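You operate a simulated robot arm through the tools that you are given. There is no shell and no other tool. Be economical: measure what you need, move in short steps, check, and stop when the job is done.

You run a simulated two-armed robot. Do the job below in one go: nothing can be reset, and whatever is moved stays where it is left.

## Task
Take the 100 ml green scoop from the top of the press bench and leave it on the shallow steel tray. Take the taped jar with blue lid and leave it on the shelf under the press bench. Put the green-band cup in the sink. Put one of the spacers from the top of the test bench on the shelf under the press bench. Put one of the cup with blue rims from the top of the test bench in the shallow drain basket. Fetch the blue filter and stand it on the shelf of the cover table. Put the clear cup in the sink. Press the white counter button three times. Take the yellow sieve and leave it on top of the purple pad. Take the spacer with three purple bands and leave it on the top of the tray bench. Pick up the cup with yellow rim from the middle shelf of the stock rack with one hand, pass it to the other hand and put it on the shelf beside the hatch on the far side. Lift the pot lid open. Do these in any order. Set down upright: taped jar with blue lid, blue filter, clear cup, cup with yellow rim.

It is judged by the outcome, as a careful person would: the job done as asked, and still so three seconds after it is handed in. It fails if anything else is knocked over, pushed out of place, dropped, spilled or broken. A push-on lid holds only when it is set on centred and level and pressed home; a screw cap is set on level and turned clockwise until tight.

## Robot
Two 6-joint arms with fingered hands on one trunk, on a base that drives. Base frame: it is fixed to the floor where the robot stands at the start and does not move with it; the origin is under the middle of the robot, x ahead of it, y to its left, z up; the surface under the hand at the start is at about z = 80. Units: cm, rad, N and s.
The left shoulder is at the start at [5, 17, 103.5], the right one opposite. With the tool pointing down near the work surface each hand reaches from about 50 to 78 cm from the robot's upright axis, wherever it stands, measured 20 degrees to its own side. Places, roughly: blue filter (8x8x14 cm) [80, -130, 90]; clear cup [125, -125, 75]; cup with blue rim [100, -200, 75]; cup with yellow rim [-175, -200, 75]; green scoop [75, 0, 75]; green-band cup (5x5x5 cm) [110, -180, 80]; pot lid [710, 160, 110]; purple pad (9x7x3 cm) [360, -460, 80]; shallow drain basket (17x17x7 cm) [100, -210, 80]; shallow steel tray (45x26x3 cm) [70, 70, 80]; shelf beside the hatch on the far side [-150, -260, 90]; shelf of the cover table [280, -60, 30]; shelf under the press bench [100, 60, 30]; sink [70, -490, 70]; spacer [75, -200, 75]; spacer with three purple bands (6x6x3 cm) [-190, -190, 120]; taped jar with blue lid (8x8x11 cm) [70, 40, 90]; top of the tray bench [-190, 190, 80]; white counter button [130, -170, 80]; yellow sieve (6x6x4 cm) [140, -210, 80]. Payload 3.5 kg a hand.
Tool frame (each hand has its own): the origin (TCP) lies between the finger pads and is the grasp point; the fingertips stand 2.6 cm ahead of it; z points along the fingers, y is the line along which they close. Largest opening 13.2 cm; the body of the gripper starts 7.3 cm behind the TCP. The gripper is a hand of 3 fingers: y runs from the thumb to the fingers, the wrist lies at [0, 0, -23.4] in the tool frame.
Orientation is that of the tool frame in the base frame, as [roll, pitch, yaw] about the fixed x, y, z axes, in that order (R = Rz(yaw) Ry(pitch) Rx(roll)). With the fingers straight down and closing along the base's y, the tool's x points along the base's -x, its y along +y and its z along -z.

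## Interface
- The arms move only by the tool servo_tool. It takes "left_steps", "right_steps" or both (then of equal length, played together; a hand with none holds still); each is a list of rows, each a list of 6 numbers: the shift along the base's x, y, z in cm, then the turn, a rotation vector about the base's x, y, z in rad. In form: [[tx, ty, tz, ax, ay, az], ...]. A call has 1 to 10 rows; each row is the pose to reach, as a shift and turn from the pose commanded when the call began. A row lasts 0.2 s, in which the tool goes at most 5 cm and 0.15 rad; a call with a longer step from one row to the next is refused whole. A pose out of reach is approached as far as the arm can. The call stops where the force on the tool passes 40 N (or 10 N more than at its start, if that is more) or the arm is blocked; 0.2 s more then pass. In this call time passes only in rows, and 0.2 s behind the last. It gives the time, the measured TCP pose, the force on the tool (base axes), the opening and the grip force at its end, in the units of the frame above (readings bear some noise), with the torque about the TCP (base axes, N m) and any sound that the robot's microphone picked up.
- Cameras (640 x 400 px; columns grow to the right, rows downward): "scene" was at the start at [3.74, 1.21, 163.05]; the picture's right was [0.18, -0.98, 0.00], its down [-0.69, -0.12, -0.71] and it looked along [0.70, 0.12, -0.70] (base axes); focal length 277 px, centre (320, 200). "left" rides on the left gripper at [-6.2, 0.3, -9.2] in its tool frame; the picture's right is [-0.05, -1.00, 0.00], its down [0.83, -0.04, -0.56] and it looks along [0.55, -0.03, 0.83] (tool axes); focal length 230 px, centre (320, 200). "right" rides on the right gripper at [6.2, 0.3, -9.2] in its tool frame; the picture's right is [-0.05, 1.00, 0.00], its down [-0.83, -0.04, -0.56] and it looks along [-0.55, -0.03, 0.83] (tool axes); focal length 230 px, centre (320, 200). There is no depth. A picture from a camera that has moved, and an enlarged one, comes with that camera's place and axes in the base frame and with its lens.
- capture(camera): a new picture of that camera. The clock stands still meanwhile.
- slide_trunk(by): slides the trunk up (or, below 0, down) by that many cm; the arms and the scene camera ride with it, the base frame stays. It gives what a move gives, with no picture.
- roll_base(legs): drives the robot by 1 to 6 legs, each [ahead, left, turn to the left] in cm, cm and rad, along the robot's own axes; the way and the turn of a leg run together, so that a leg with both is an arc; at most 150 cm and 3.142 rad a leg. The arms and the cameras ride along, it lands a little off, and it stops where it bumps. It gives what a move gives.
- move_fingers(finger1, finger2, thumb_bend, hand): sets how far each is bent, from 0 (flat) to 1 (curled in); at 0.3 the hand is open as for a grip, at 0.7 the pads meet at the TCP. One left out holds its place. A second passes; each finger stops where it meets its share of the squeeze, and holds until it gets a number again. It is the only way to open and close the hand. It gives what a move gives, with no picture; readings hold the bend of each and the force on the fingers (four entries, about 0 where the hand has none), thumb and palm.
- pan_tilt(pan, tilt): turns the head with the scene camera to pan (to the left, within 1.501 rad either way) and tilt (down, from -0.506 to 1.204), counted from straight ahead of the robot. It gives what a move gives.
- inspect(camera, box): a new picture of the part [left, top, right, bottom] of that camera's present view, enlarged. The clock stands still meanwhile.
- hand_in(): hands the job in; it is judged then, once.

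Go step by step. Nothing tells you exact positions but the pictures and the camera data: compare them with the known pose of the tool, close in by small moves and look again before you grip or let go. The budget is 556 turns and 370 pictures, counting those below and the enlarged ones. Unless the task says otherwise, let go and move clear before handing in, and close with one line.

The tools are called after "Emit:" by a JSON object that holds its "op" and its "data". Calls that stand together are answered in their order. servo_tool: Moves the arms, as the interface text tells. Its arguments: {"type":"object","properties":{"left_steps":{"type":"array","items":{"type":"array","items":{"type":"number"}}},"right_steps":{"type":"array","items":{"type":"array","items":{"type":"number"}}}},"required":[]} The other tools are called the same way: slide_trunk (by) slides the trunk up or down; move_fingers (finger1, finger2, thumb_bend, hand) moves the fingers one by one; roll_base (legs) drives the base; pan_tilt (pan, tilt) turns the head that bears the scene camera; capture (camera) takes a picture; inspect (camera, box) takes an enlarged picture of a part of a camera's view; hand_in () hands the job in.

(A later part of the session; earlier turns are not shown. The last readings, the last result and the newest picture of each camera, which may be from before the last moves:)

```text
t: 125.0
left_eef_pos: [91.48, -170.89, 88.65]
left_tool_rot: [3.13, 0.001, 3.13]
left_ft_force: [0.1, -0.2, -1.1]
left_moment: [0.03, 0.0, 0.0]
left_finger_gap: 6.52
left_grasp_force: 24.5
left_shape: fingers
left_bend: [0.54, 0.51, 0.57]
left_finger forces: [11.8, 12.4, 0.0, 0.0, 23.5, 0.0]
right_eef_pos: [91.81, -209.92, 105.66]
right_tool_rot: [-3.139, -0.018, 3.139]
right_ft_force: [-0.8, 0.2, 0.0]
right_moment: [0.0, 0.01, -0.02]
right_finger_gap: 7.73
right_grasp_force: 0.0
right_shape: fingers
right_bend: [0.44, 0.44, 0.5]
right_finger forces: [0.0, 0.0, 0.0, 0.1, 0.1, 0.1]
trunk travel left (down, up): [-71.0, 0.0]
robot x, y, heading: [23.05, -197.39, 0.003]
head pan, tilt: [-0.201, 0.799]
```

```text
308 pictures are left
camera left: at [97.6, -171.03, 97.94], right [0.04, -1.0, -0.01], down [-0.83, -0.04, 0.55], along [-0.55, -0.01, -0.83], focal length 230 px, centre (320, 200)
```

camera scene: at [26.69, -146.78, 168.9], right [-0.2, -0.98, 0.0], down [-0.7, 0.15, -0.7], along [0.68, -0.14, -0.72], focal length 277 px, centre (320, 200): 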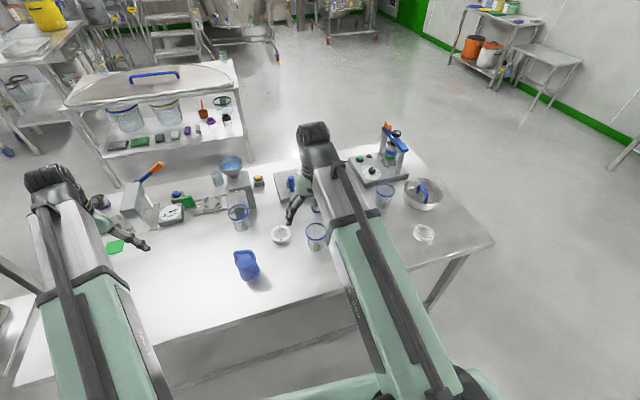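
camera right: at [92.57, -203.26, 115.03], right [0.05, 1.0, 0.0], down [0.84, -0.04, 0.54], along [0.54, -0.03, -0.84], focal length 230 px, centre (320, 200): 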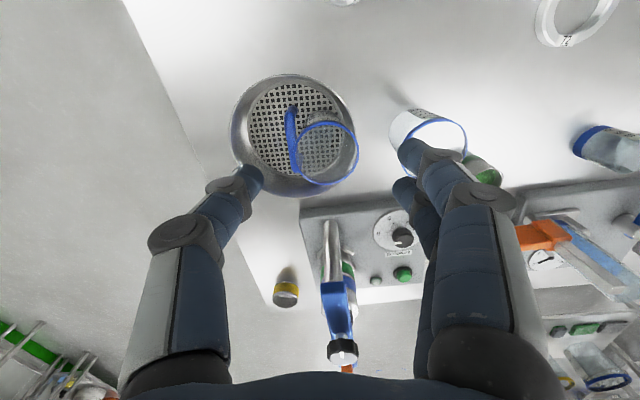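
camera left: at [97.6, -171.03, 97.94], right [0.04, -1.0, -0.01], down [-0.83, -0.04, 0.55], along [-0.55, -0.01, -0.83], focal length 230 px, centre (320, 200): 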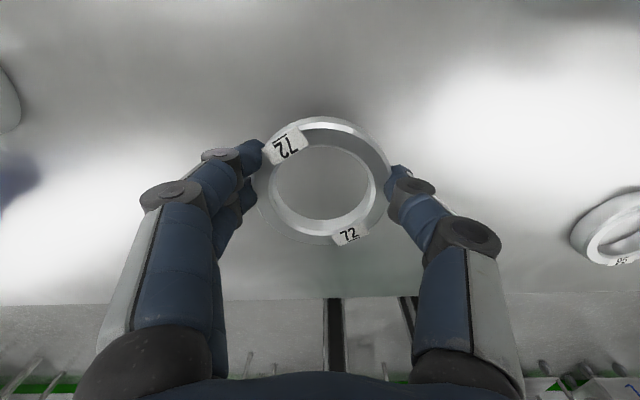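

Spacer held flat. Lifting and backing out, then heading to the press bench; right arm gets tucked lower and closer for passing under the table.

Emit:
{"op": "servo_tool", "data": {"left_steps": [[0, 0, 5, 0, 0, 0], [0, 0, 10, 0, 0, 0], [0, 0, 14, 0, 0, 0]]}}

Emit:
{"op": "roll_base", "data": {"legs": [[-76, 0, 0], [0, 120, 0], [0, 117, 0]]}}

Emit:
{"op": "servo_tool", "data": {"right_steps": [[-4, 0, -2, 0, 0, 0], [-8, 0, -4, 0, 0, 0], [-12, 0, -7, 0, 0, 0], [-15, 0, -10, 0, 0, 0], [-17, 0, -13, 0, 0, 0]]}}

Emit:
{"op": "pan_tilt", "data": {"pan": 0.1, "tilt": 0.5}}

Emit:
{"op": "capture", "data": {"camera": "scene"}}

```text
t: 125.8
left_eef_pos: [91.17, -170.81, 102.77]
left_tool_rot: [3.128, 0.0, 3.132]
left_ft_force: [0.6, 0.2, -1.4]
left_moment: [-0.03, -0.03, -0.03]
left_finger_gap: 6.52
left_grasp_force: 23.5
left_shape: fingers
left_bend: [0.54, 0.51, 0.57]
left_finger forces: [11.8, 12.5, 0.0, 0.1, 23.3, 0.0]
right_eef_pos: [91.79, -209.95, 105.7]
right_tool_rot: [-3.138, -0.018, 3.14]
right_ft_force: [-0.2, 0.6, -0.2]
right_moment: [0.02, 0.02, -0.02]
right_finger_gap: 7.73
right_grasp_force: 0.0
right_shape: fingers
right_bend: [0.44, 0.44, 0.5]
right_finger forces: [0.0, 0.1, 0.1, 0.1, 0.0, 0.1]
trunk travel left (down, up): [-71.0, 0.0]
robot x, y, heading: [22.82, -197.69, 0.006]
head pan, tilt: [-0.201, 0.799]
```

```text
t: 141.2
left_eef_pos: [19.73, 66.58, 102.8]
left_tool_rot: [3.127, 0.0, 3.107]
left_ft_force: [0.8, 1.1, -0.3]
left_moment: [0.0, -0.02, 0.01]
left_finger_gap: 6.48
left_grasp_force: 23.7
left_shape: fingers
left_bend: [0.54, 0.51, 0.57]
left_finger forces: [11.9, 12.4, 0.0, 0.1, 23.3, 0.0]
right_eef_pos: [19.4, 27.46, 105.58]
right_tool_rot: [-3.14, -0.018, 3.114]
right_ft_force: [0.4, 0.0, -0.2]
right_moment: [0.02, 0.01, -0.01]
right_finger_gap: 7.73
right_grasp_force: 0.0
right_shape: fingers
right_bend: [0.44, 0.44, 0.5]
right_finger forces: [0.0, 0.0, 0.1, 0.0, 0.0, 0.1]
trunk travel left (down, up): [-71.0, 0.0]
robot x, y, heading: [-48.99, 41.62, -0.025]
head pan, tilt: [-0.201, 0.799]
```

```text
t: 142.4
left_eef_pos: [19.78, 66.5, 102.87]
left_tool_rot: [3.126, 0.001, 3.108]
left_ft_force: [0.0, -0.3, -0.6]
left_moment: [0.03, 0.01, 0.02]
left_finger_gap: 6.52
left_grasp_force: 23.7
left_shape: fingers
left_bend: [0.54, 0.51, 0.57]
left_finger forces: [11.9, 12.5, 0.0, 0.0, 23.4, 0.0]
right_eef_pos: [2.39, 27.39, 92.74]
right_tool_rot: [-3.139, -0.017, 3.116]
right_ft_force: [-0.4, -0.2, -0.6]
right_moment: [0.02, -0.01, 0.0]
right_finger_gap: 7.74
right_grasp_force: 0.1
right_shape: fingers
right_bend: [0.44, 0.44, 0.5]
right_finger forces: [0.0, 0.0, 0.1, 0.0, 0.0, 0.0]
trunk travel left (down, up): [-71.0, 0.0]
robot x, y, heading: [-48.75, 42.28, -0.017]
head pan, tilt: [-0.201, 0.799]
```

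```text
t: 143.2
left_eef_pos: [19.84, 66.46, 102.9]
left_tool_rot: [3.127, 0.001, 3.107]
left_ft_force: [-1.0, 0.3, -1.4]
left_moment: [-0.01, -0.02, 0.01]
left_finger_gap: 6.49
left_grasp_force: 24.1
left_shape: fingers
left_bend: [0.54, 0.51, 0.57]
left_finger forces: [11.9, 12.5, 0.1, 0.0, 23.3, 0.1]
right_eef_pos: [2.47, 27.3, 92.71]
right_tool_rot: [-3.14, -0.017, 3.116]
right_ft_force: [-0.4, -0.3, 1.1]
right_moment: [0.03, 0.01, 0.03]
right_finger_gap: 7.72
right_grasp_force: 0.1
right_shape: fingers
right_bend: [0.44, 0.44, 0.5]
right_finger forces: [0.0, 0.0, 0.0, 0.0, 0.0, 0.1]
trunk travel left (down, up): [-71.0, 0.0]
robot x, y, heading: [-48.98, 41.76, -0.026]
head pan, tilt: [0.099, 0.499]
```

```text
307 pictures are left
camera scene: at [-44.18, 42.4, 171.48], right [0.08, -1.0, 0.0], down [-0.48, -0.04, -0.88], along [0.88, 0.07, -0.48], focal length 277 px, centre (320, 200)
```

scene: 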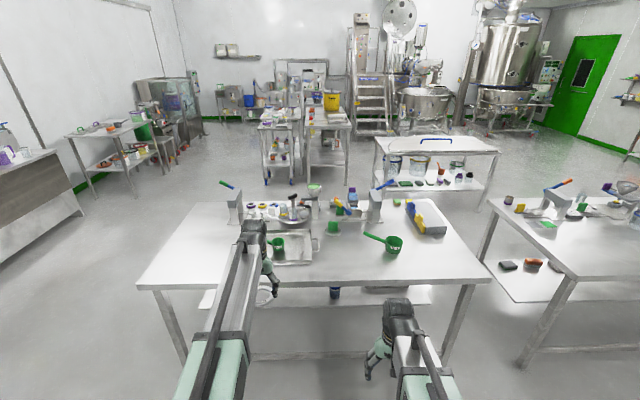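

Lowering the trunk outside the bench so the hand passes under the top.

Emit:
{"op": "slide_trunk", "data": {"by": -40}}

Emit:
{"op": "slide_trunk", "data": {"by": -25}}

Emit:
{"op": "roll_base", "data": {"legs": [[0, 0, 0.025], [45, 0, 0]]}}

Emit:
{"op": "capture", "data": {"camera": "left"}}

Emit:
{"op": "capture", "data": {"camera": "scene"}}

```text
t: 147.0
left_eef_pos: [19.66, 66.59, 62.78]
left_tool_rot: [3.128, 0.002, 3.108]
left_ft_force: [-0.2, 0.2, -0.9]
left_moment: [0.03, 0.02, 0.02]
left_finger_gap: 6.53
left_grasp_force: 23.9
left_shape: fingers
left_bend: [0.54, 0.51, 0.57]
left_finger forces: [11.9, 12.5, 0.0, 0.0, 23.4, 0.1]
right_eef_pos: [2.35, 27.41, 52.83]
right_tool_rot: [-3.141, -0.018, 3.115]
right_ft_force: [0.2, -0.3, -0.1]
right_moment: [0.0, 0.06, 0.01]
right_finger_gap: 7.76
right_grasp_force: 0.0
right_shape: fingers
right_bend: [0.44, 0.44, 0.5]
right_finger forces: [0.1, 0.1, 0.0, 0.1, 0.1, 0.0]
trunk travel left (down, up): [-31.0, 40.0]
robot x, y, heading: [-48.95, 41.98, -0.026]
head pan, tilt: [0.099, 0.499]
```

```text
t: 149.6
left_eef_pos: [19.71, 66.53, 37.76]
left_tool_rot: [3.127, 0.001, 3.107]
left_ft_force: [0.1, -0.6, -1.6]
left_moment: [-0.02, -0.03, 0.0]
left_finger_gap: 6.49
left_grasp_force: 24.4
left_shape: fingers
left_bend: [0.54, 0.51, 0.57]
left_finger forces: [11.9, 12.4, 0.1, 0.0, 23.2, 0.1]
right_eef_pos: [2.38, 27.33, 27.68]
right_tool_rot: [-3.14, -0.017, 3.116]
right_ft_force: [0.1, 0.3, 0.0]
right_moment: [0.01, 0.03, -0.01]
right_finger_gap: 7.74
right_grasp_force: 0.2
right_shape: fingers
right_bend: [0.44, 0.44, 0.5]
right_finger forces: [0.1, 0.1, 0.0, 0.0, 0.0, 0.1]
trunk travel left (down, up): [-6.0, 65.0]
robot x, y, heading: [-49.31, 41.41, -0.021]
head pan, tilt: [0.099, 0.499]
```

```text
t: 152.7
left_eef_pos: [64.2, 68.06, 37.75]
left_tool_rot: [3.127, 0.003, 3.131]
left_ft_force: [0.0, 0.2, -1.1]
left_moment: [-0.01, -0.01, 0.01]
left_finger_gap: 6.5
left_grasp_force: 23.6
left_shape: fingers
left_bend: [0.54, 0.51, 0.57]
left_finger forces: [11.8, 12.5, 0.1, 0.0, 23.3, 0.0]
right_eef_pos: [47.76, 28.42, 27.81]
right_tool_rot: [-3.14, -0.019, 3.137]
right_ft_force: [0.1, -0.2, -0.4]
right_moment: [0.0, 0.0, 0.01]
right_finger_gap: 7.71
right_grasp_force: 0.1
right_shape: fingers
right_bend: [0.44, 0.44, 0.5]
right_finger forces: [0.0, 0.0, 0.0, 0.0, 0.0, 0.0]
trunk travel left (down, up): [-6.0, 65.0]
robot x, y, heading: [-3.77, 41.95, 0.0]
head pan, tilt: [0.099, 0.499]
```

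```text
306 pictures are left
camera left: at [70.32, 68.03, 47.06], right [0.04, -1.0, -0.01], down [-0.83, -0.04, 0.55], along [-0.55, -0.01, -0.83], focal length 230 px, centre (320, 200)
```

left: 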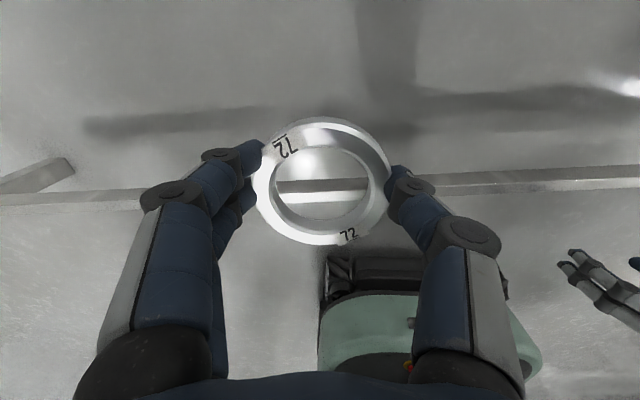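

```text
305 pictures are left
camera scene: at [0.79, 42.52, 106.49], right [0.1, -1.0, 0.0], down [-0.48, -0.05, -0.88], along [0.87, 0.09, -0.48], focal length 277 px, centre (320, 200)
```

scene: 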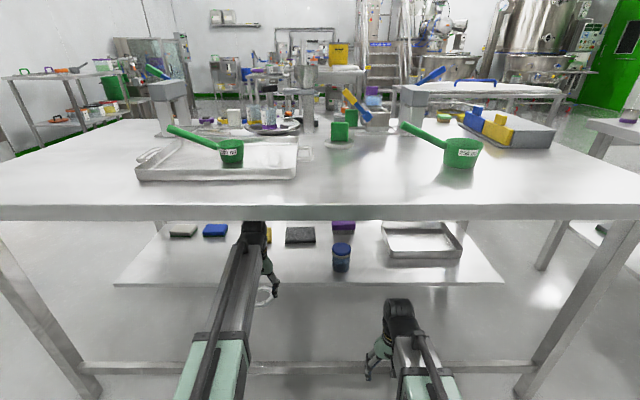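

I can see the bench underside clearly; the low rail allows about 9 cm more forward travel. Extending the arm for the rest.

Emit:
{"op": "roll_base", "data": {"legs": [[9, 0, 0]]}}

Emit:
{"op": "servo_tool", "data": {"left_steps": [[3, 0, 0, 0, 0, 0], [6, 0, 0, 0, 0, 0], [9, 0, 0, 0, 0, 0]]}}

Emit:
{"op": "capture", "data": {"camera": "left"}}

Emit:
{"op": "inspect", "data": {"camera": "scene", "box": [140, 200, 460, 400]}}

```text
t: 153.8
left_eef_pos: [73.21, 68.13, 37.98]
left_tool_rot: [3.128, 0.002, 3.131]
left_ft_force: [0.1, 0.0, -1.0]
left_moment: [-0.01, -0.02, 0.01]
left_finger_gap: 6.51
left_grasp_force: 24.5
left_shape: fingers
left_bend: [0.54, 0.51, 0.57]
left_finger forces: [11.9, 12.5, 0.0, 0.0, 23.3, 0.1]
right_eef_pos: [56.84, 28.39, 27.78]
right_tool_rot: [-3.14, -0.017, 3.138]
right_ft_force: [-0.5, 0.5, -0.9]
right_moment: [0.01, 0.01, 0.02]
right_finger_gap: 7.72
right_grasp_force: 0.2
right_shape: fingers
right_bend: [0.44, 0.44, 0.5]
right_finger forces: [0.0, 0.0, 0.1, 0.0, 0.0, 0.0]
trunk travel left (down, up): [-6.0, 65.0]
robot x, y, heading: [5.11, 42.09, -0.004]
head pan, tilt: [0.099, 0.499]
```

```text
t: 154.6
left_eef_pos: [79.21, 67.83, 37.75]
left_tool_rot: [3.128, 0.002, 3.13]
left_ft_force: [-0.1, -0.1, -1.7]
left_moment: [0.0, -0.03, -0.03]
left_finger_gap: 6.51
left_grasp_force: 24.2
left_shape: fingers
left_bend: [0.54, 0.51, 0.57]
left_finger forces: [11.8, 12.5, 0.1, 0.0, 23.3, 0.0]
left hand out of reach, approached as far as the arm can: row 3
right_eef_pos: [56.84, 28.52, 27.74]
right_tool_rot: [-3.14, -0.017, 3.137]
right_ft_force: [0.1, -0.5, 0.1]
right_moment: [0.02, -0.02, 0.05]
right_finger_gap: 7.73
right_grasp_force: 0.1
right_shape: fingers
right_bend: [0.44, 0.44, 0.5]
right_finger forces: [0.0, 0.0, 0.0, 0.1, 0.1, 0.0]
trunk travel left (down, up): [-6.0, 65.0]
robot x, y, heading: [5.12, 41.45, -0.002]
head pan, tilt: [0.099, 0.499]
```

```text
304 pictures are left
camera left: at [85.36, 67.75, 46.94], right [0.04, -1.0, -0.01], down [-0.83, -0.04, 0.55], along [-0.55, -0.01, -0.83], focal length 230 px, centre (320, 200)
```

left: 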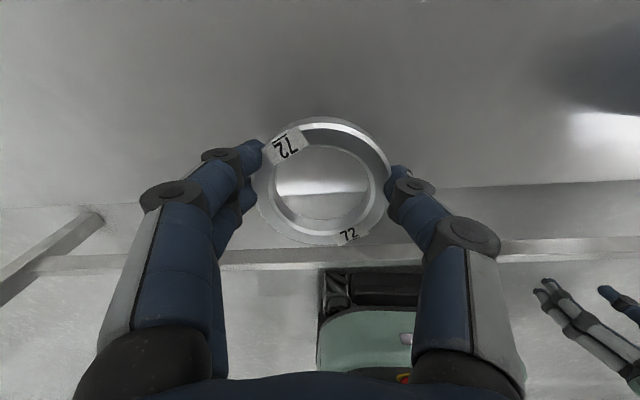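

```text
2.00 times, centred on (300, 300) of scene
camera zoom: at [9.94, 42.5, 106.49], right [0.1, -1.0, 0.0], down [-0.48, -0.05, -0.88], along [0.87, 0.09, -0.48], focal length 554 px, centre (360, 0)
```

zoom: 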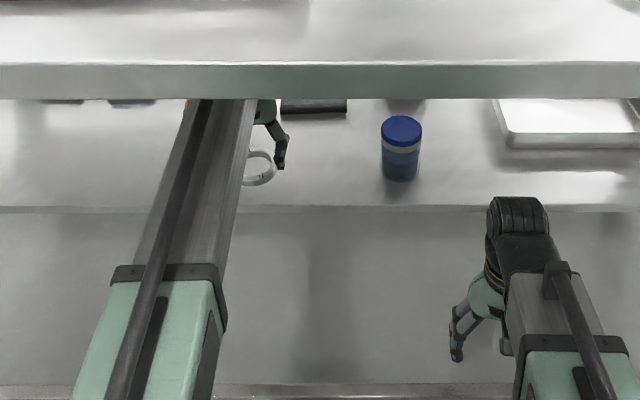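

The ring overhangs the shelf front; driving 4 cm more forward.

Emit:
{"op": "roll_base", "data": {"legs": [[4.5, 0, 0]]}}

Emit:
{"op": "capture", "data": {"camera": "left"}}

```text
t: 155.5
left_eef_pos: [83.93, 67.74, 37.78]
left_tool_rot: [3.127, 0.003, 3.128]
left_ft_force: [0.2, -0.1, -0.9]
left_moment: [-0.01, -0.02, 0.01]
left_finger_gap: 6.49
left_grasp_force: 23.7
left_shape: fingers
left_bend: [0.54, 0.51, 0.57]
left_finger forces: [11.9, 12.5, 0.0, 0.0, 23.3, 0.0]
right_eef_pos: [61.46, 28.35, 27.75]
right_tool_rot: [-3.14, -0.018, 3.138]
right_ft_force: [-0.1, -0.3, -0.7]
right_moment: [-0.03, 0.02, 0.04]
right_finger_gap: 7.72
right_grasp_force: 0.1
right_shape: fingers
right_bend: [0.44, 0.44, 0.5]
right_finger forces: [0.0, 0.0, 0.1, 0.1, 0.0, 0.1]
trunk travel left (down, up): [-6.0, 65.0]
robot x, y, heading: [9.8, 42.07, -0.003]
head pan, tilt: [0.099, 0.499]
```

```text
302 pictures are left
camera left: at [89.97, 67.8, 46.95], right [0.04, -1.0, -0.01], down [-0.83, -0.04, 0.55], along [-0.55, -0.01, -0.83], focal length 230 px, centre (320, 200)
```

left: 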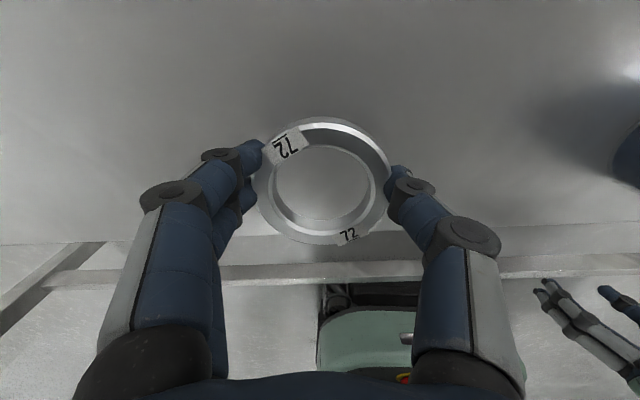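

Ring is now well over the shelf. Lowering to contact.

Emit:
{"op": "servo_tool", "data": {"left_steps": [[0, 0, -2, 0, 0, 0], [0, 0, -3.8, 0, 0, 0], [0, 0, -4.3, 0, 0, 0], [0, 0, -4.8, 0, 0, 0]]}}

```text
t: 156.5
left_eef_pos: [83.88, 67.76, 33.18]
left_tool_rot: [3.128, 0.005, 3.128]
left_ft_force: [-1.7, -1.0, 15.2]
left_moment: [0.52, 0.06, 0.07]
left_finger_gap: 6.46
left_grasp_force: 32.4
left_shape: fingers
left_bend: [0.54, 0.51, 0.57]
left_finger forces: [19.6, 19.8, 0.0, 0.0, 24.4, 0.0]
right_eef_pos: [61.45, 28.33, 27.77]
right_tool_rot: [-3.14, -0.017, 3.138]
right_ft_force: [0.2, 0.2, -0.3]
right_moment: [0.05, 0.0, -0.06]
right_finger_gap: 7.71
right_grasp_force: 0.1
right_shape: fingers
right_bend: [0.44, 0.44, 0.5]
right_finger forces: [0.1, 0.0, 0.1, 0.0, 0.0, 0.1]
trunk travel left (down, up): [-6.0, 65.0]
robot x, y, heading: [9.95, 41.59, -0.001]
head pan, tilt: [0.099, 0.499]
```

Emit:
{"op": "move_fingers", "data": {"hand": "left", "finger1": 0.3, "finger2": 0.3, "thumb_bend": 0.3}}

Emit:
{"op": "servo_tool", "data": {"left_steps": [[0, 0, 2, 0, 0, 0], [0, 0, 5, 0, 0, 0], [0, 0, 6, 0, 0, 0]]}}

Emit:
{"op": "capture", "data": {"camera": "left"}}

```text
t: 157.5
left_eef_pos: [83.88, 67.89, 32.94]
left_tool_rot: [3.127, 0.004, 3.128]
left_ft_force: [-0.1, -0.3, 0.3]
left_moment: [0.0, -0.01, -0.02]
left_finger_gap: 13.39
left_grasp_force: 0.1
left_shape: fingers
left_bend: [0.3, 0.3, 0.3]
left_finger forces: [0.0, 0.0, 0.1, 0.0, 0.1, 0.0]
right_eef_pos: [61.54, 28.47, 27.73]
right_tool_rot: [-3.138, -0.017, 3.139]
right_ft_force: [0.3, 0.2, 0.2]
right_moment: [0.03, 0.03, -0.02]
right_finger_gap: 7.75
right_grasp_force: 0.1
right_shape: fingers
right_bend: [0.44, 0.44, 0.5]
right_finger forces: [0.0, 0.0, 0.0, 0.1, 0.0, 0.1]
trunk travel left (down, up): [-6.0, 65.0]
robot x, y, heading: [9.52, 42.16, -0.004]
head pan, tilt: [0.099, 0.499]
```

```text
t: 158.3
left_eef_pos: [83.92, 67.62, 38.8]
left_tool_rot: [3.128, 0.006, 3.129]
left_ft_force: [0.4, 0.0, -0.6]
left_moment: [0.0, 0.02, 0.01]
left_finger_gap: 13.43
left_grasp_force: 0.0
left_shape: fingers
left_bend: [0.3, 0.3, 0.3]
left_finger forces: [0.0, 0.1, 0.0, 0.0, 0.0, 0.0]
right_eef_pos: [61.41, 28.49, 27.75]
right_tool_rot: [-3.139, -0.017, 3.137]
right_ft_force: [-0.2, -0.7, 0.5]
right_moment: [0.02, 0.01, 0.0]
right_finger_gap: 7.73
right_grasp_force: 0.1
right_shape: fingers
right_bend: [0.44, 0.44, 0.5]
right_finger forces: [0.0, 0.0, 0.0, 0.0, 0.0, 0.0]
trunk travel left (down, up): [-6.0, 65.0]
robot x, y, heading: [9.59, 41.66, -0.0]
head pan, tilt: [0.099, 0.499]
```

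```text
301 pictures are left
camera left: at [89.94, 67.76, 48.13], right [0.04, -1.0, -0.01], down [-0.83, -0.04, 0.55], along [-0.55, -0.01, -0.84], focal length 230 px, centre (320, 200)
```

left: 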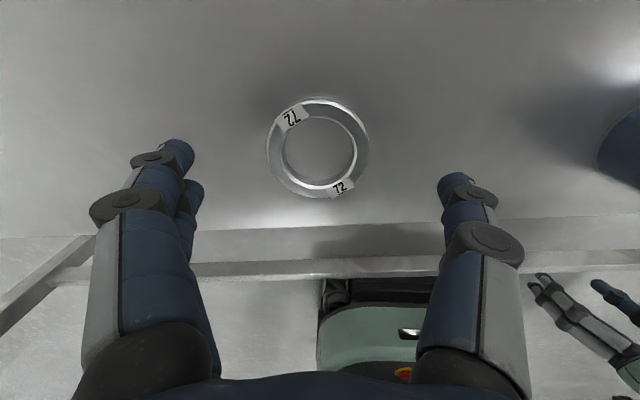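

Spacer is on the shelf. Backing out, raising the trunk and going for the blue filter with the left hand horizontal.

Emit:
{"op": "roll_base", "data": {"legs": [[-62, 0, 0]]}}

Emit:
{"op": "slide_trunk", "data": {"by": 40}}

Emit:
{"op": "slide_trunk", "data": {"by": 20}}

Emit:
{"op": "roll_base", "data": {"legs": [[0, -100, 0], [0, -98, 0]]}}

Emit:
{"op": "servo_tool", "data": {"left_steps": [[0, 0, 0, 0, -0.13, 0], [0, 0, 0, 0, -0.26, 0], [0, 0, 0, 0, -0.39, 0], [0, 0, 0, 0, -0.52, 0], [0, 0, 0, 0, -0.65, 0], [0, 0, 0, 0, -0.78, 0], [0, 0, 0, 0, -0.91, 0], [0, 0, 0, 0, -1.04, 0], [0, 0, 0, 0, -1.17, 0], [0, 0, 0, 0, -1.3, 0]]}}

Emit:
{"op": "capture", "data": {"camera": "left"}}

```text
t: 161.8
left_eef_pos: [22.2, 68.1, 38.83]
left_tool_rot: [3.127, 0.005, 3.137]
left_ft_force: [0.1, -0.4, 0.6]
left_moment: [-0.02, 0.05, -0.03]
left_finger_gap: 13.4
left_grasp_force: 0.0
left_shape: fingers
left_bend: [0.3, 0.3, 0.3]
left_finger forces: [0.1, 0.1, 0.0, 0.0, 0.0, 0.0]
right_eef_pos: [0.2, 28.77, 27.75]
right_tool_rot: [-3.14, -0.018, -3.136]
right_ft_force: [0.1, 0.5, 0.7]
right_moment: [-0.01, -0.02, 0.0]
right_finger_gap: 7.74
right_grasp_force: 0.0
right_shape: fingers
right_bend: [0.44, 0.44, 0.5]
right_finger forces: [0.0, 0.0, 0.1, 0.0, 0.1, 0.0]
trunk travel left (down, up): [-6.0, 65.0]
robot x, y, heading: [-51.63, 41.88, 0.005]
head pan, tilt: [0.099, 0.499]
```

```text
t: 165.6
left_eef_pos: [22.23, 68.15, 78.91]
left_tool_rot: [3.128, 0.006, 3.138]
left_ft_force: [0.5, 0.7, -1.0]
left_moment: [0.04, 0.01, -0.02]
left_finger_gap: 13.41
left_grasp_force: 0.0
left_shape: fingers
left_bend: [0.3, 0.3, 0.3]
left_finger forces: [0.1, 0.1, 0.0, 0.0, 0.0, 0.1]
right_eef_pos: [0.08, 28.63, 67.7]
right_tool_rot: [-3.14, -0.018, -3.138]
right_ft_force: [0.0, 0.0, 0.6]
right_moment: [0.0, 0.02, 0.04]
right_finger_gap: 7.72
right_grasp_force: 0.1
right_shape: fingers
right_bend: [0.44, 0.44, 0.5]
right_finger forces: [0.0, 0.0, 0.0, 0.0, 0.0, 0.0]
trunk travel left (down, up): [-46.0, 25.0]
robot x, y, heading: [-51.39, 41.55, 0.007]
head pan, tilt: [0.099, 0.499]
```

```text
t: 167.8
left_eef_pos: [22.17, 68.2, 98.72]
left_tool_rot: [3.128, 0.004, 3.137]
left_ft_force: [-0.7, -0.5, -0.4]
left_moment: [-0.01, 0.0, 0.0]
left_finger_gap: 13.39
left_grasp_force: 0.1
left_shape: fingers
left_bend: [0.3, 0.3, 0.3]
left_finger forces: [0.0, 0.0, 0.0, 0.0, 0.1, 0.0]
right_eef_pos: [0.07, 28.74, 87.81]
right_tool_rot: [-3.139, -0.017, -3.137]
right_ft_force: [0.0, 0.5, -0.4]
right_moment: [-0.02, 0.03, 0.03]
right_finger_gap: 7.74
right_grasp_force: 0.0
right_shape: fingers
right_bend: [0.44, 0.44, 0.5]
right_finger forces: [0.1, 0.1, 0.0, 0.0, 0.1, 0.0]
trunk travel left (down, up): [-66.0, 5.0]
robot x, y, heading: [-51.96, 41.58, 0.002]
head pan, tilt: [0.099, 0.499]
```

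```text
t: 177.6
left_eef_pos: [22.26, -130.92, 98.77]
left_tool_rot: [3.127, 0.006, 3.116]
left_ft_force: [-1.0, 0.1, -0.4]
left_moment: [0.05, 0.03, 0.01]
left_finger_gap: 13.4
left_grasp_force: 0.1
left_shape: fingers
left_bend: [0.3, 0.3, 0.3]
left_finger forces: [0.0, 0.1, 0.1, 0.0, 0.0, 0.0]
right_eef_pos: [-0.51, -169.76, 87.69]
right_tool_rot: [-3.14, -0.017, 3.123]
right_ft_force: [-0.4, 0.1, 0.3]
right_moment: [0.01, -0.02, 0.02]
right_finger_gap: 7.73
right_grasp_force: 0.1
right_shape: fingers
right_bend: [0.44, 0.44, 0.5]
right_finger forces: [0.0, 0.1, 0.0, 0.0, 0.0, 0.0]
trunk travel left (down, up): [-66.0, 5.0]
robot x, y, heading: [-52.19, -155.52, -0.017]
head pan, tilt: [0.099, 0.499]
```

```text
t: 179.8
left_eef_pos: [22.2, -131.08, 98.85]
left_tool_rot: [3.049, 1.271, 3.055]
left_ft_force: [0.2, 0.0, -0.3]
left_moment: [0.0, -0.01, 0.01]
left_finger_gap: 13.38
left_grasp_force: 0.1
left_shape: fingers
left_bend: [0.3, 0.3, 0.3]
left_finger forces: [0.1, 0.0, 0.0, 0.0, 0.0, 0.0]
right_eef_pos: [-0.6, -169.83, 87.65]
right_tool_rot: [-3.141, -0.019, 3.123]
right_ft_force: [0.1, 0.3, 0.0]
right_moment: [0.01, 0.02, -0.01]
right_finger_gap: 7.73
right_grasp_force: 0.0
right_shape: fingers
right_bend: [0.44, 0.44, 0.5]
right_finger forces: [0.0, 0.0, 0.0, 0.0, 0.0, 0.0]
trunk travel left (down, up): [-66.0, 5.0]
robot x, y, heading: [-52.34, -155.71, -0.015]
head pan, tilt: [0.099, 0.499]
```

```text
300 pictures are left
camera left: at [15.26, -131.07, 107.47], right [0.02, -1.0, 0.02], down [-0.78, -0.03, -0.63], along [0.63, -0.01, -0.78], focal length 230 px, centre (320, 200)
```

left: 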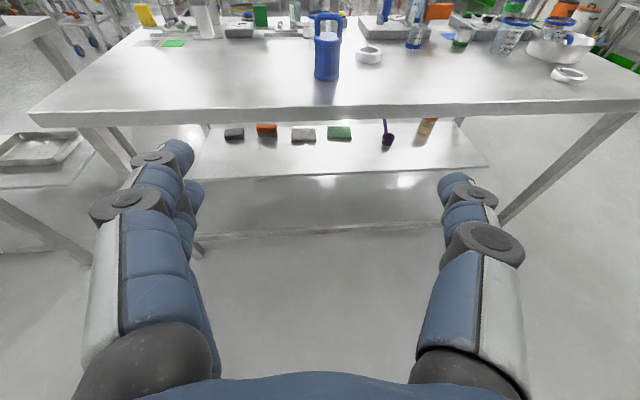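

Filter near [82,-132.8]. Lowering the hand and driving in until just short of it.

Emit:
{"op": "servo_tool", "data": {"left_steps": [[3, 0, -3, 0, 0, 0], [6, -0.5, -6, 0, 0, 0], [8, -1, -9, 0, 0, 0], [8, -1, -11.5, 0, 0, 0]]}}

Emit:
{"op": "roll_base", "data": {"legs": [[34, 0, 0.015]]}}

Emit:
{"op": "capture", "data": {"camera": "left"}}

```text
t: 180.8
left_eef_pos: [30.28, -132.03, 87.29]
left_tool_rot: [3.034, 1.305, 3.044]
left_ft_force: [-0.3, 0.3, 0.3]
left_moment: [0.02, 0.0, 0.03]
left_finger_gap: 13.38
left_grasp_force: 0.1
left_shape: fingers
left_bend: [0.3, 0.3, 0.3]
left_finger forces: [0.0, 0.0, 0.0, 0.0, 0.0, 0.0]
right_eef_pos: [-0.67, -169.74, 87.75]
right_tool_rot: [-3.14, -0.016, 3.124]
right_ft_force: [0.4, 0.0, -0.2]
right_moment: [0.0, 0.0, 0.01]
right_finger_gap: 7.73
right_grasp_force: 0.1
right_shape: fingers
right_bend: [0.44, 0.44, 0.5]
right_finger forces: [0.1, 0.0, 0.1, 0.0, 0.0, 0.0]
trunk travel left (down, up): [-66.0, 5.0]
robot x, y, heading: [-52.01, -156.05, -0.019]
head pan, tilt: [0.099, 0.499]
```

```text
t: 183.1
left_eef_pos: [64.32, -130.78, 87.14]
left_tool_rot: [3.032, 1.305, 3.063]
left_ft_force: [-0.3, 0.2, 0.4]
left_moment: [-0.01, -0.04, 0.03]
left_finger_gap: 13.45
left_grasp_force: 0.1
left_shape: fingers
left_bend: [0.3, 0.3, 0.3]
left_finger forces: [0.1, 0.0, 0.0, 0.1, 0.0, 0.0]
right_eef_pos: [34.18, -169.15, 87.75]
right_tool_rot: [-3.14, -0.018, -3.141]
right_ft_force: [0.7, -0.5, 0.3]
right_moment: [-0.02, 0.02, 0.01]
right_finger_gap: 7.73
right_grasp_force: 0.1
right_shape: fingers
right_bend: [0.44, 0.44, 0.5]
right_finger forces: [0.0, 0.1, 0.0, 0.0, 0.0, 0.1]
trunk travel left (down, up): [-66.0, 5.0]
robot x, y, heading: [-17.48, -155.93, 0.005]
head pan, tilt: [0.099, 0.499]
```

```text
299 pictures are left
camera left: at [56.99, -130.95, 95.56], right [0.04, -1.0, 0.02], down [-0.75, -0.04, -0.66], along [0.66, 0.01, -0.75], focal length 230 px, centre (320, 200)
```

left: 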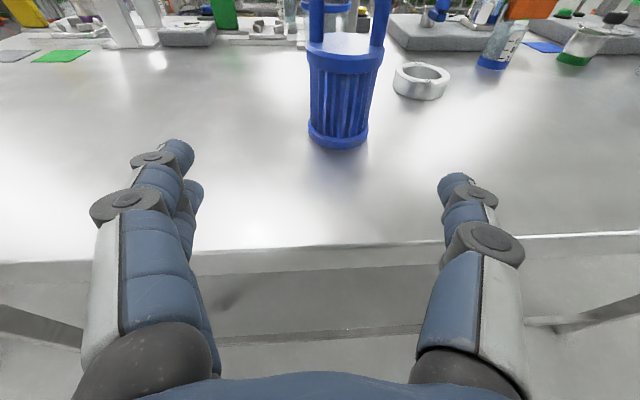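

Emit:
{"op": "servo_tool", "data": {"left_steps": [[0, -1, 0, 0, 0, 0], [0, -1.9, -0.3, 0, 0, 0]]}}

Emit:
{"op": "roll_base", "data": {"legs": [[13, 0, 0]]}}

Emit:
{"op": "capture", "data": {"camera": "left"}}

```text
t: 183.7
left_eef_pos: [64.25, -132.68, 86.95]
left_tool_rot: [3.032, 1.305, 3.062]
left_ft_force: [0.0, -0.3, -0.6]
left_moment: [0.02, 0.03, -0.03]
left_finger_gap: 13.38
left_grasp_force: 0.1
left_shape: fingers
left_bend: [0.3, 0.3, 0.3]
left_finger forces: [0.0, 0.0, 0.1, 0.1, 0.1, 0.1]
right_eef_pos: [34.06, -169.09, 87.73]
right_tool_rot: [-3.14, -0.017, -3.139]
right_ft_force: [0.2, 1.1, 0.3]
right_moment: [0.0, -0.01, 0.0]
right_finger_gap: 7.76
right_grasp_force: 0.2
right_shape: fingers
right_bend: [0.44, 0.44, 0.5]
right_finger forces: [0.0, 0.0, 0.1, 0.0, 0.0, 0.0]
trunk travel left (down, up): [-66.0, 5.0]
robot x, y, heading: [-17.54, -155.91, 0.002]
head pan, tilt: [0.099, 0.499]
```

```text
t: 185.0
left_eef_pos: [77.78, -132.9, 86.89]
left_tool_rot: [3.033, 1.302, 3.059]
left_ft_force: [0.2, -0.2, -0.4]
left_moment: [-0.01, -0.03, -0.01]
left_finger_gap: 13.41
left_grasp_force: 0.0
left_shape: fingers
left_bend: [0.3, 0.3, 0.3]
left_finger forces: [0.0, 0.0, 0.0, 0.1, 0.0, 0.1]
right_eef_pos: [47.56, -169.26, 87.6]
right_tool_rot: [-3.138, -0.02, 3.139]
right_ft_force: [-0.2, 0.7, -0.2]
right_moment: [0.02, 0.01, 0.02]
right_finger_gap: 7.7
right_grasp_force: 0.2
right_shape: fingers
right_bend: [0.44, 0.44, 0.5]
right_finger forces: [0.0, 0.0, 0.1, 0.1, 0.0, 0.0]
trunk travel left (down, up): [-66.0, 5.0]
robot x, y, heading: [-3.91, -155.84, 0.004]
head pan, tilt: [0.099, 0.499]
```

```text
298 pictures are left
camera left: at [70.59, -133.1, 95.22], right [0.04, -1.0, 0.02], down [-0.75, -0.04, -0.66], along [0.66, 0.01, -0.75], focal length 230 px, centre (320, 200)
```

left: 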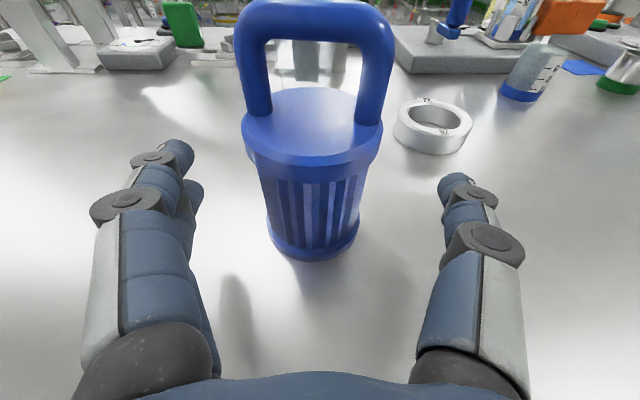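

Emit:
{"op": "servo_tool", "data": {"left_steps": [[2, 0.2, -0.8, 0, 0, 0], [4, 0.4, -1.6, 0, 0, 0]]}}

Emit:
{"op": "move_fingers", "data": {"hand": "left", "finger1": 0.7, "finger2": 0.7, "thumb_bend": 0.7}}

Emit:
{"op": "capture", "data": {"camera": "left"}}

```text
t: 185.6
left_eef_pos: [81.72, -132.51, 85.39]
left_tool_rot: [3.033, 1.304, 3.059]
left_ft_force: [-0.3, -0.6, -0.1]
left_moment: [-0.02, -0.01, -0.02]
left_finger_gap: 13.4
left_grasp_force: 0.0
left_shape: fingers
left_bend: [0.3, 0.3, 0.3]
left_finger forces: [0.0, 0.1, 0.0, 0.0, 0.0, 0.0]
right_eef_pos: [47.45, -169.24, 87.75]
right_tool_rot: [-3.139, -0.018, 3.139]
right_ft_force: [-0.1, 0.4, -0.7]
right_moment: [0.0, 0.0, 0.01]
right_finger_gap: 7.73
right_grasp_force: 0.1
right_shape: fingers
right_bend: [0.44, 0.44, 0.5]
right_finger forces: [0.0, 0.0, 0.0, 0.0, 0.0, 0.0]
trunk travel left (down, up): [-66.0, 5.0]
robot x, y, heading: [-4.26, -156.05, 0.001]
head pan, tilt: [0.099, 0.499]
```

```text
t: 186.6
left_eef_pos: [81.88, -132.51, 85.4]
left_tool_rot: [3.033, 1.305, 3.059]
left_ft_force: [0.6, -0.6, 0.2]
left_moment: [0.01, -0.01, 0.0]
left_finger_gap: 5.41
left_grasp_force: 27.5
left_shape: fingers
left_bend: [0.59, 0.54, 0.62]
left_finger forces: [15.6, 12.5, 0.0, 0.0, 28.2, 0.0]
right_eef_pos: [47.4, -169.31, 87.88]
right_tool_rot: [-3.139, -0.017, 3.141]
right_ft_force: [-0.4, -0.1, -0.2]
right_moment: [0.02, 0.03, 0.0]
right_finger_gap: 7.71
right_grasp_force: 0.0
right_shape: fingers
right_bend: [0.44, 0.44, 0.5]
right_finger forces: [0.0, 0.0, 0.0, 0.1, 0.0, 0.0]
trunk travel left (down, up): [-66.0, 5.0]
robot x, y, heading: [-4.14, -155.97, -0.001]
head pan, tilt: [0.099, 0.499]
```

```text
297 pictures are left
camera left: at [74.42, -132.7, 93.74], right [0.04, -1.0, 0.02], down [-0.75, -0.04, -0.66], along [0.66, 0.01, -0.75], focal length 230 px, centre (320, 200)
```

left: 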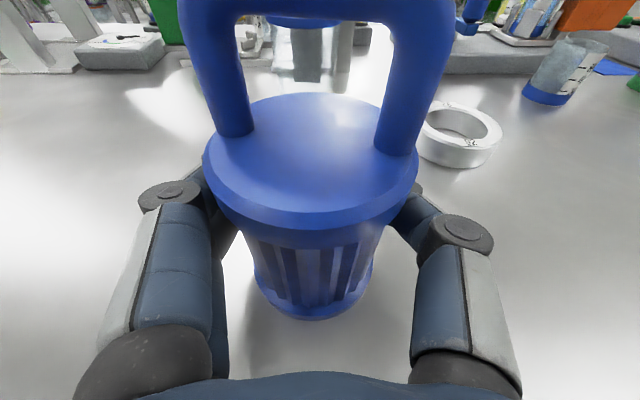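

Filter held (27 N). Lifting, backing out, and going around the right end of the test bench toward the cover table.

Emit:
{"op": "servo_tool", "data": {"left_steps": [[0, 0, 3, 0, 0, 0], [0, 0, 7, 0, 0, 0], [-2, 0, 11, 0, 0, 0], [-4, 0, 15, 0, 0, 0]]}}

Emit:
{"op": "roll_base", "data": {"legs": [[-60, 0, 0], [0, -145, 0]]}}

Emit:
{"op": "pan_tilt", "data": {"pan": 0, "tilt": 0.35}}

Emit:
{"op": "capture", "data": {"camera": "scene"}}

```text
t: 187.6
left_eef_pos: [77.34, -132.59, 100.45]
left_tool_rot: [3.045, 1.305, 3.072]
left_ft_force: [0.3, -0.5, -1.6]
left_moment: [-0.01, 0.03, 0.01]
left_finger_gap: 5.35
left_grasp_force: 28.0
left_shape: fingers
left_bend: [0.59, 0.54, 0.62]
left_finger forces: [15.4, 12.6, 0.1, 0.0, 27.7, 0.1]
right_eef_pos: [47.38, -169.31, 87.74]
right_tool_rot: [-3.14, -0.017, 3.138]
right_ft_force: [0.0, -0.4, -0.1]
right_moment: [-0.02, -0.03, 0.02]
right_finger_gap: 7.73
right_grasp_force: 0.0
right_shape: fingers
right_bend: [0.44, 0.44, 0.5]
right_finger forces: [0.1, 0.0, 0.1, 0.0, 0.0, 0.0]
trunk travel left (down, up): [-66.0, 5.0]
robot x, y, heading: [-3.96, -156.09, -0.001]
head pan, tilt: [0.099, 0.499]
```

```text
t: 194.2
left_eef_pos: [18.64, -191.96, 99.83]
left_tool_rot: [3.094, 1.302, 3.126]
left_ft_force: [0.2, -0.5, -1.0]
left_moment: [-0.01, -0.01, 0.0]
left_finger_gap: 5.39
left_grasp_force: 27.7
left_shape: fingers
left_bend: [0.6, 0.54, 0.62]
left_finger forces: [15.4, 12.4, 0.0, 0.0, 27.5, 0.0]
right_eef_pos: [-10.99, -229.11, 87.77]
right_tool_rot: [-3.127, -0.019, -3.133]
right_ft_force: [-0.7, 0.2, -0.2]
right_moment: [0.0, 0.01, 0.03]
right_finger_gap: 7.78
right_grasp_force: 0.1
right_shape: fingers
right_bend: [0.44, 0.44, 0.5]
right_finger forces: [0.0, 0.0, 0.0, 0.1, 0.1, 0.0]
trunk travel left (down, up): [-66.0, 5.0]
robot x, y, heading: [-62.94, -217.76, 0.007]
head pan, tilt: [0.099, 0.499]
stopped in leg 2: the robot was blocked; the commanded pose is now the measured one
```

```text
t: 194.9
left_eef_pos: [18.74, -191.92, 99.69]
left_tool_rot: [3.106, 1.306, 3.137]
left_ft_force: [0.8, -0.5, -1.5]
left_moment: [-0.01, -0.01, 0.01]
left_finger_gap: 5.36
left_grasp_force: 27.8
left_shape: fingers
left_bend: [0.6, 0.54, 0.62]
left_finger forces: [15.4, 12.4, 0.0, 0.1, 27.7, 0.0]
right_eef_pos: [-11.11, -229.16, 87.74]
right_tool_rot: [-3.124, -0.018, -3.136]
right_ft_force: [0.9, 0.3, -1.1]
right_moment: [0.03, 0.01, 0.01]
right_finger_gap: 7.77
right_grasp_force: 0.1
right_shape: fingers
right_bend: [0.44, 0.44, 0.5]
right_finger forces: [0.0, 0.0, 0.1, 0.0, 0.0, 0.0]
trunk travel left (down, up): [-66.0, 5.0]
robot x, y, heading: [-62.89, -217.54, 0.01]
head pan, tilt: [0.0, 0.351]
```

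```text
296 pictures are left
camera scene: at [-57.72, -215.03, 167.74], right [0.01, -1.0, 0.02], down [-0.34, -0.02, -0.94], along [0.94, 0.0, -0.35], focal length 277 px, centre (320, 200)
```

scene: 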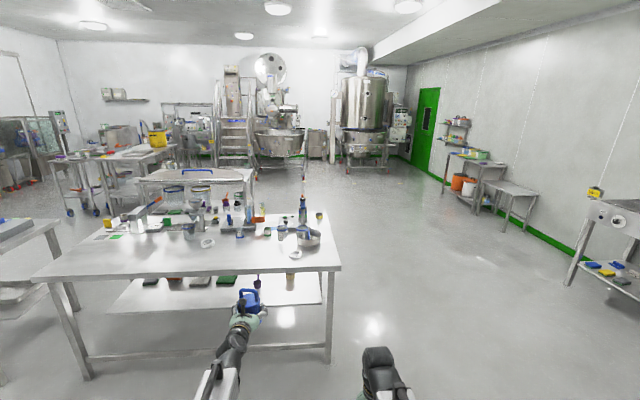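

I bumped the partition wall on my right. I'll step left, go forward past its corner, then to the right.

Emit:
{"op": "slide_trunk", "data": {"by": 5}}

Emit:
{"op": "roll_base", "data": {"legs": [[0, 8, 0], [64, 0, 0], [0, -110, 0]]}}

Emit:
{"op": "capture", "data": {"camera": "scene"}}

```text
t: 195.8
left_eef_pos: [18.56, -191.89, 104.99]
left_tool_rot: [3.105, 1.304, 3.139]
left_ft_force: [0.0, 0.4, -2.1]
left_moment: [0.04, 0.02, -0.01]
left_finger_gap: 5.35
left_grasp_force: 27.1
left_shape: fingers
left_bend: [0.6, 0.54, 0.62]
left_finger forces: [15.3, 12.4, 0.0, 0.0, 27.3, 0.1]
right_eef_pos: [-11.07, -229.06, 93.1]
right_tool_rot: [-3.121, -0.018, -3.134]
right_ft_force: [-0.3, 0.7, 0.4]
right_moment: [0.02, -0.02, 0.04]
right_finger_gap: 7.78
right_grasp_force: 0.1
right_shape: fingers
right_bend: [0.44, 0.44, 0.5]
right_finger forces: [0.0, 0.0, 0.0, 0.0, 0.0, 0.0]
trunk travel left (down, up): [-71.0, 0.0]
robot x, y, heading: [-62.68, -217.86, 0.01]
head pan, tilt: [0.0, 0.351]
```

```text
t: 205.5
left_eef_pos: [86.08, -295.66, 105.38]
left_tool_rot: [3.033, 1.304, 3.08]
left_ft_force: [0.3, 0.1, -1.1]
left_moment: [-0.02, 0.01, 0.0]
left_finger_gap: 5.36
left_grasp_force: 27.2
left_shape: fingers
left_bend: [0.6, 0.54, 0.62]
left_finger forces: [15.4, 12.5, 0.1, 0.0, 27.4, 0.1]
right_eef_pos: [56.84, -332.92, 92.85]
right_tool_rot: [3.14, -0.017, -3.121]
right_ft_force: [1.0, 0.0, 0.1]
right_moment: [0.05, -0.02, -0.02]
right_finger_gap: 7.78
right_grasp_force: 0.0
right_shape: fingers
right_bend: [0.44, 0.44, 0.5]
right_finger forces: [0.0, 0.0, 0.1, 0.0, 0.0, 0.1]
trunk travel left (down, up): [-71.0, 0.0]
robot x, y, heading: [4.93, -320.53, 0.017]
head pan, tilt: [0.0, 0.351]
```

```text
295 pictures are left
camera scene: at [9.98, -321.0, 172.85], right [0.02, -1.0, 0.0], down [-0.34, -0.01, -0.94], along [0.94, 0.02, -0.34], focal length 277 px, centre (320, 200)
```

scene: 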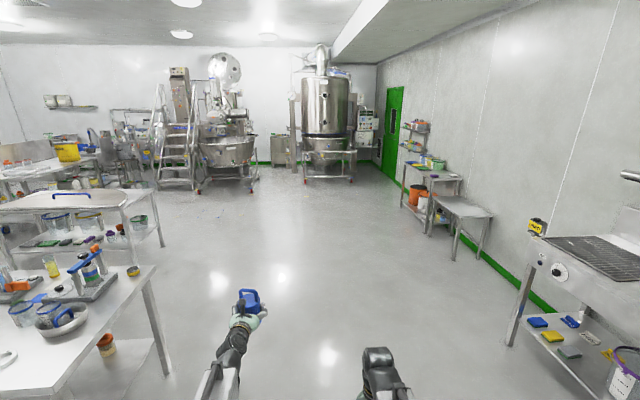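

Clear floor ahead. Driving to the right end of the cover table and turning to face it.

Emit:
{"op": "roll_base", "data": {"legs": [[120, 0, 0], [110, 0, 0], [0, 0, 1.554]]}}

Emit:
{"op": "capture", "data": {"camera": "scene"}}

```text
t: 220.5
left_eef_pos: [210.08, -231.58, 105.27]
left_tool_rot: [3.035, 1.303, -1.644]
left_ft_force: [-0.4, 1.0, -1.8]
left_moment: [0.0, -0.02, 0.02]
left_finger_gap: 5.34
left_grasp_force: 28.0
left_shape: fingers
left_bend: [0.6, 0.54, 0.62]
left_finger forces: [15.1, 12.3, 0.0, 0.0, 27.2, 0.0]
right_eef_pos: [246.97, -261.35, 92.7]
right_tool_rot: [-3.14, -0.017, -1.564]
right_ft_force: [0.2, 0.4, 0.1]
right_moment: [-0.02, 0.0, 0.0]
right_finger_gap: 7.77
right_grasp_force: 0.1
right_shape: fingers
right_bend: [0.44, 0.44, 0.5]
right_finger forces: [0.0, 0.0, 0.0, 0.1, 0.0, 0.0]
trunk travel left (down, up): [-71.0, 0.0]
robot x, y, heading: [234.28, -313.26, 1.58]
head pan, tilt: [0.0, 0.351]
```

```text
294 pictures are left
camera scene: at [233.88, -308.07, 172.85], right [1.0, 0.01, 0.0], down [0.0, -0.34, -0.94], along [-0.01, 0.94, -0.34], focal length 277 px, centre (320, 200)
```

scene: 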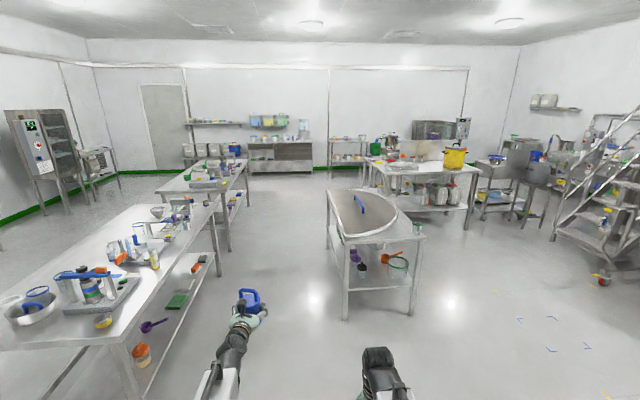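

Emit:
{"op": "inspect", "data": {"camera": "scene", "box": [310, 180, 470, 330]}}

```text
2.67 times, centred on (390, 255) of scene
camera zoom: at [233.88, -308.07, 172.85], right [1.0, 0.01, 0.0], down [0.0, -0.34, -0.94], along [-0.01, 0.94, -0.34], focal length 739 px, centre (133, 53)
```

zoom: 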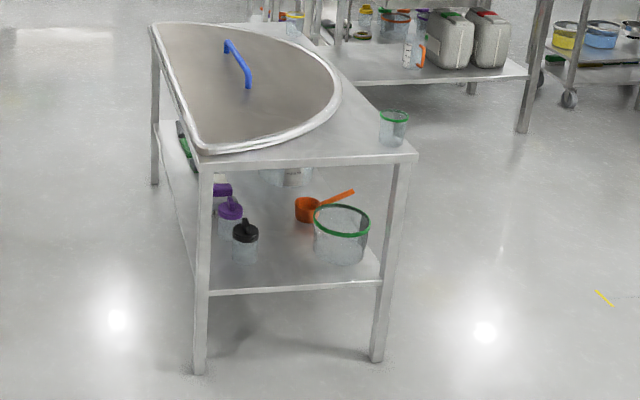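

The cover table's near end is at y≈-121, x 253–309, shelf z≈28–30, with a gap between the black-capped bottle (~x 267) and the green-rim cup (~x 297). I'll aim for x≈281 and lower first.

Emit:
{"op": "roll_base", "data": {"legs": [[0, -70, 0], [70, 0, 0]]}}

Emit:
{"op": "slide_trunk", "data": {"by": -40}}

Emit:
{"op": "slide_trunk", "data": {"by": -20}}

Emit:
{"op": "capture", "data": {"camera": "scene"}}

Emit:
{"op": "capture", "data": {"camera": "left"}}

```text
t: 227.9
left_eef_pos: [277.61, -159.87, 105.18]
left_tool_rot: [3.036, 1.301, -1.625]
left_ft_force: [0.2, -0.7, -1.8]
left_moment: [0.01, -0.01, 0.03]
left_finger_gap: 5.36
left_grasp_force: 26.9
left_shape: fingers
left_bend: [0.6, 0.54, 0.62]
left_finger forces: [15.1, 12.5, 0.0, 0.0, 27.1, 0.0]
right_eef_pos: [315.12, -188.93, 92.62]
right_tool_rot: [-3.14, -0.019, -1.547]
right_ft_force: [0.6, -0.1, 0.2]
right_moment: [-0.03, -0.01, 0.0]
right_finger_gap: 7.76
right_grasp_force: 0.0
right_shape: fingers
right_bend: [0.44, 0.44, 0.5]
right_finger forces: [0.0, 0.0, 0.0, 0.0, 0.0, 0.1]
trunk travel left (down, up): [-71.0, 0.0]
robot x, y, heading: [302.93, -240.94, 1.597]
head pan, tilt: [0.0, 0.351]
```

```text
t: 231.7
left_eef_pos: [277.63, -159.81, 65.41]
left_tool_rot: [3.035, 1.302, -1.625]
left_ft_force: [0.0, 1.0, -1.9]
left_moment: [0.01, 0.02, 0.01]
left_finger_gap: 5.36
left_grasp_force: 27.2
left_shape: fingers
left_bend: [0.6, 0.54, 0.62]
left_finger forces: [15.1, 12.4, 0.0, 0.1, 27.2, 0.0]
right_eef_pos: [315.11, -188.95, 52.61]
right_tool_rot: [-3.14, -0.016, -1.548]
right_ft_force: [-0.2, 0.0, -1.1]
right_moment: [-0.02, -0.01, 0.0]
right_finger_gap: 7.77
right_grasp_force: 0.1
right_shape: fingers
right_bend: [0.44, 0.44, 0.5]
right_finger forces: [0.0, 0.0, 0.0, 0.0, 0.0, 0.0]
trunk travel left (down, up): [-31.0, 40.0]
robot x, y, heading: [302.98, -240.82, 1.596]
head pan, tilt: [0.0, 0.351]
```

```text
t: 233.9
left_eef_pos: [277.77, -159.73, 45.31]
left_tool_rot: [3.035, 1.303, -1.627]
left_ft_force: [0.1, 0.1, -0.4]
left_moment: [-0.02, -0.05, 0.01]
left_finger_gap: 5.35
left_grasp_force: 27.2
left_shape: fingers
left_bend: [0.6, 0.54, 0.62]
left_finger forces: [15.1, 12.3, 0.1, 0.0, 27.3, 0.1]
right_eef_pos: [315.23, -188.99, 32.84]
right_tool_rot: [-3.14, -0.017, -1.547]
right_ft_force: [0.1, -0.9, 0.2]
right_moment: [0.04, -0.01, 0.01]
right_finger_gap: 7.77
right_grasp_force: 0.0
right_shape: fingers
right_bend: [0.44, 0.44, 0.5]
right_finger forces: [0.0, 0.1, 0.0, 0.1, 0.1, 0.0]
trunk travel left (down, up): [-11.0, 60.0]
robot x, y, heading: [303.21, -240.79, 1.591]
head pan, tilt: [0.0, 0.351]
```

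```text
292 pictures are left
camera scene: at [302.78, -235.91, 112.86], right [1.0, 0.02, 0.0], down [0.01, -0.34, -0.94], along [-0.02, 0.94, -0.34], focal length 277 px, centre (320, 200)
```

scene: 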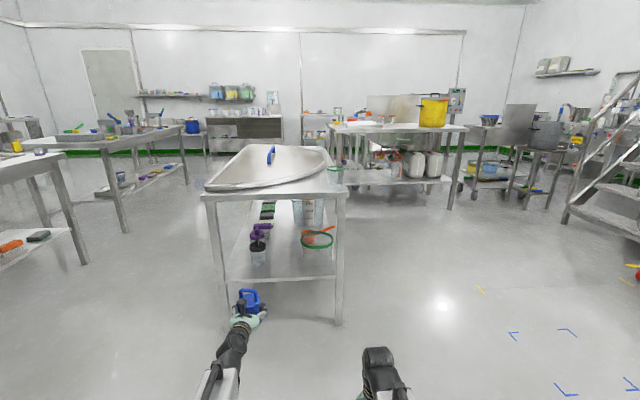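

```text
291 pictures are left
camera left: at [277.93, -167.28, 53.69], right [1.0, 0.06, 0.02], down [0.06, -0.75, -0.66], along [-0.02, 0.66, -0.75], focal length 230 px, centre (320, 200)
```

left: 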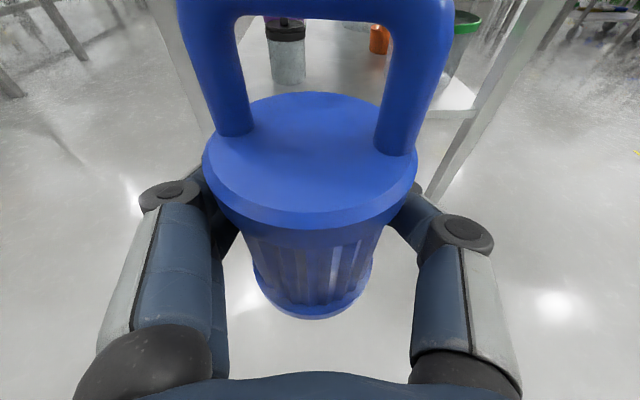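

Emit:
{"op": "inspect", "data": {"camera": "scene", "box": [190, 170, 370, 320]}}

```text
2.67 times, centred on (280, 245) of scene
camera zoom: at [302.78, -235.91, 112.86], right [1.0, 0.02, 0.0], down [0.01, -0.34, -0.94], along [-0.02, 0.94, -0.34], focal length 739 px, centre (427, 80)
```

zoom: 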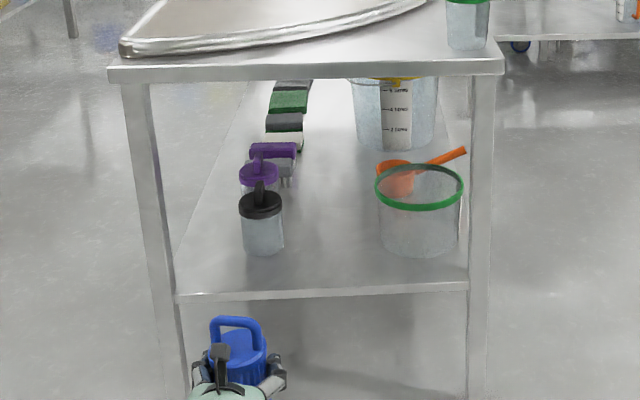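

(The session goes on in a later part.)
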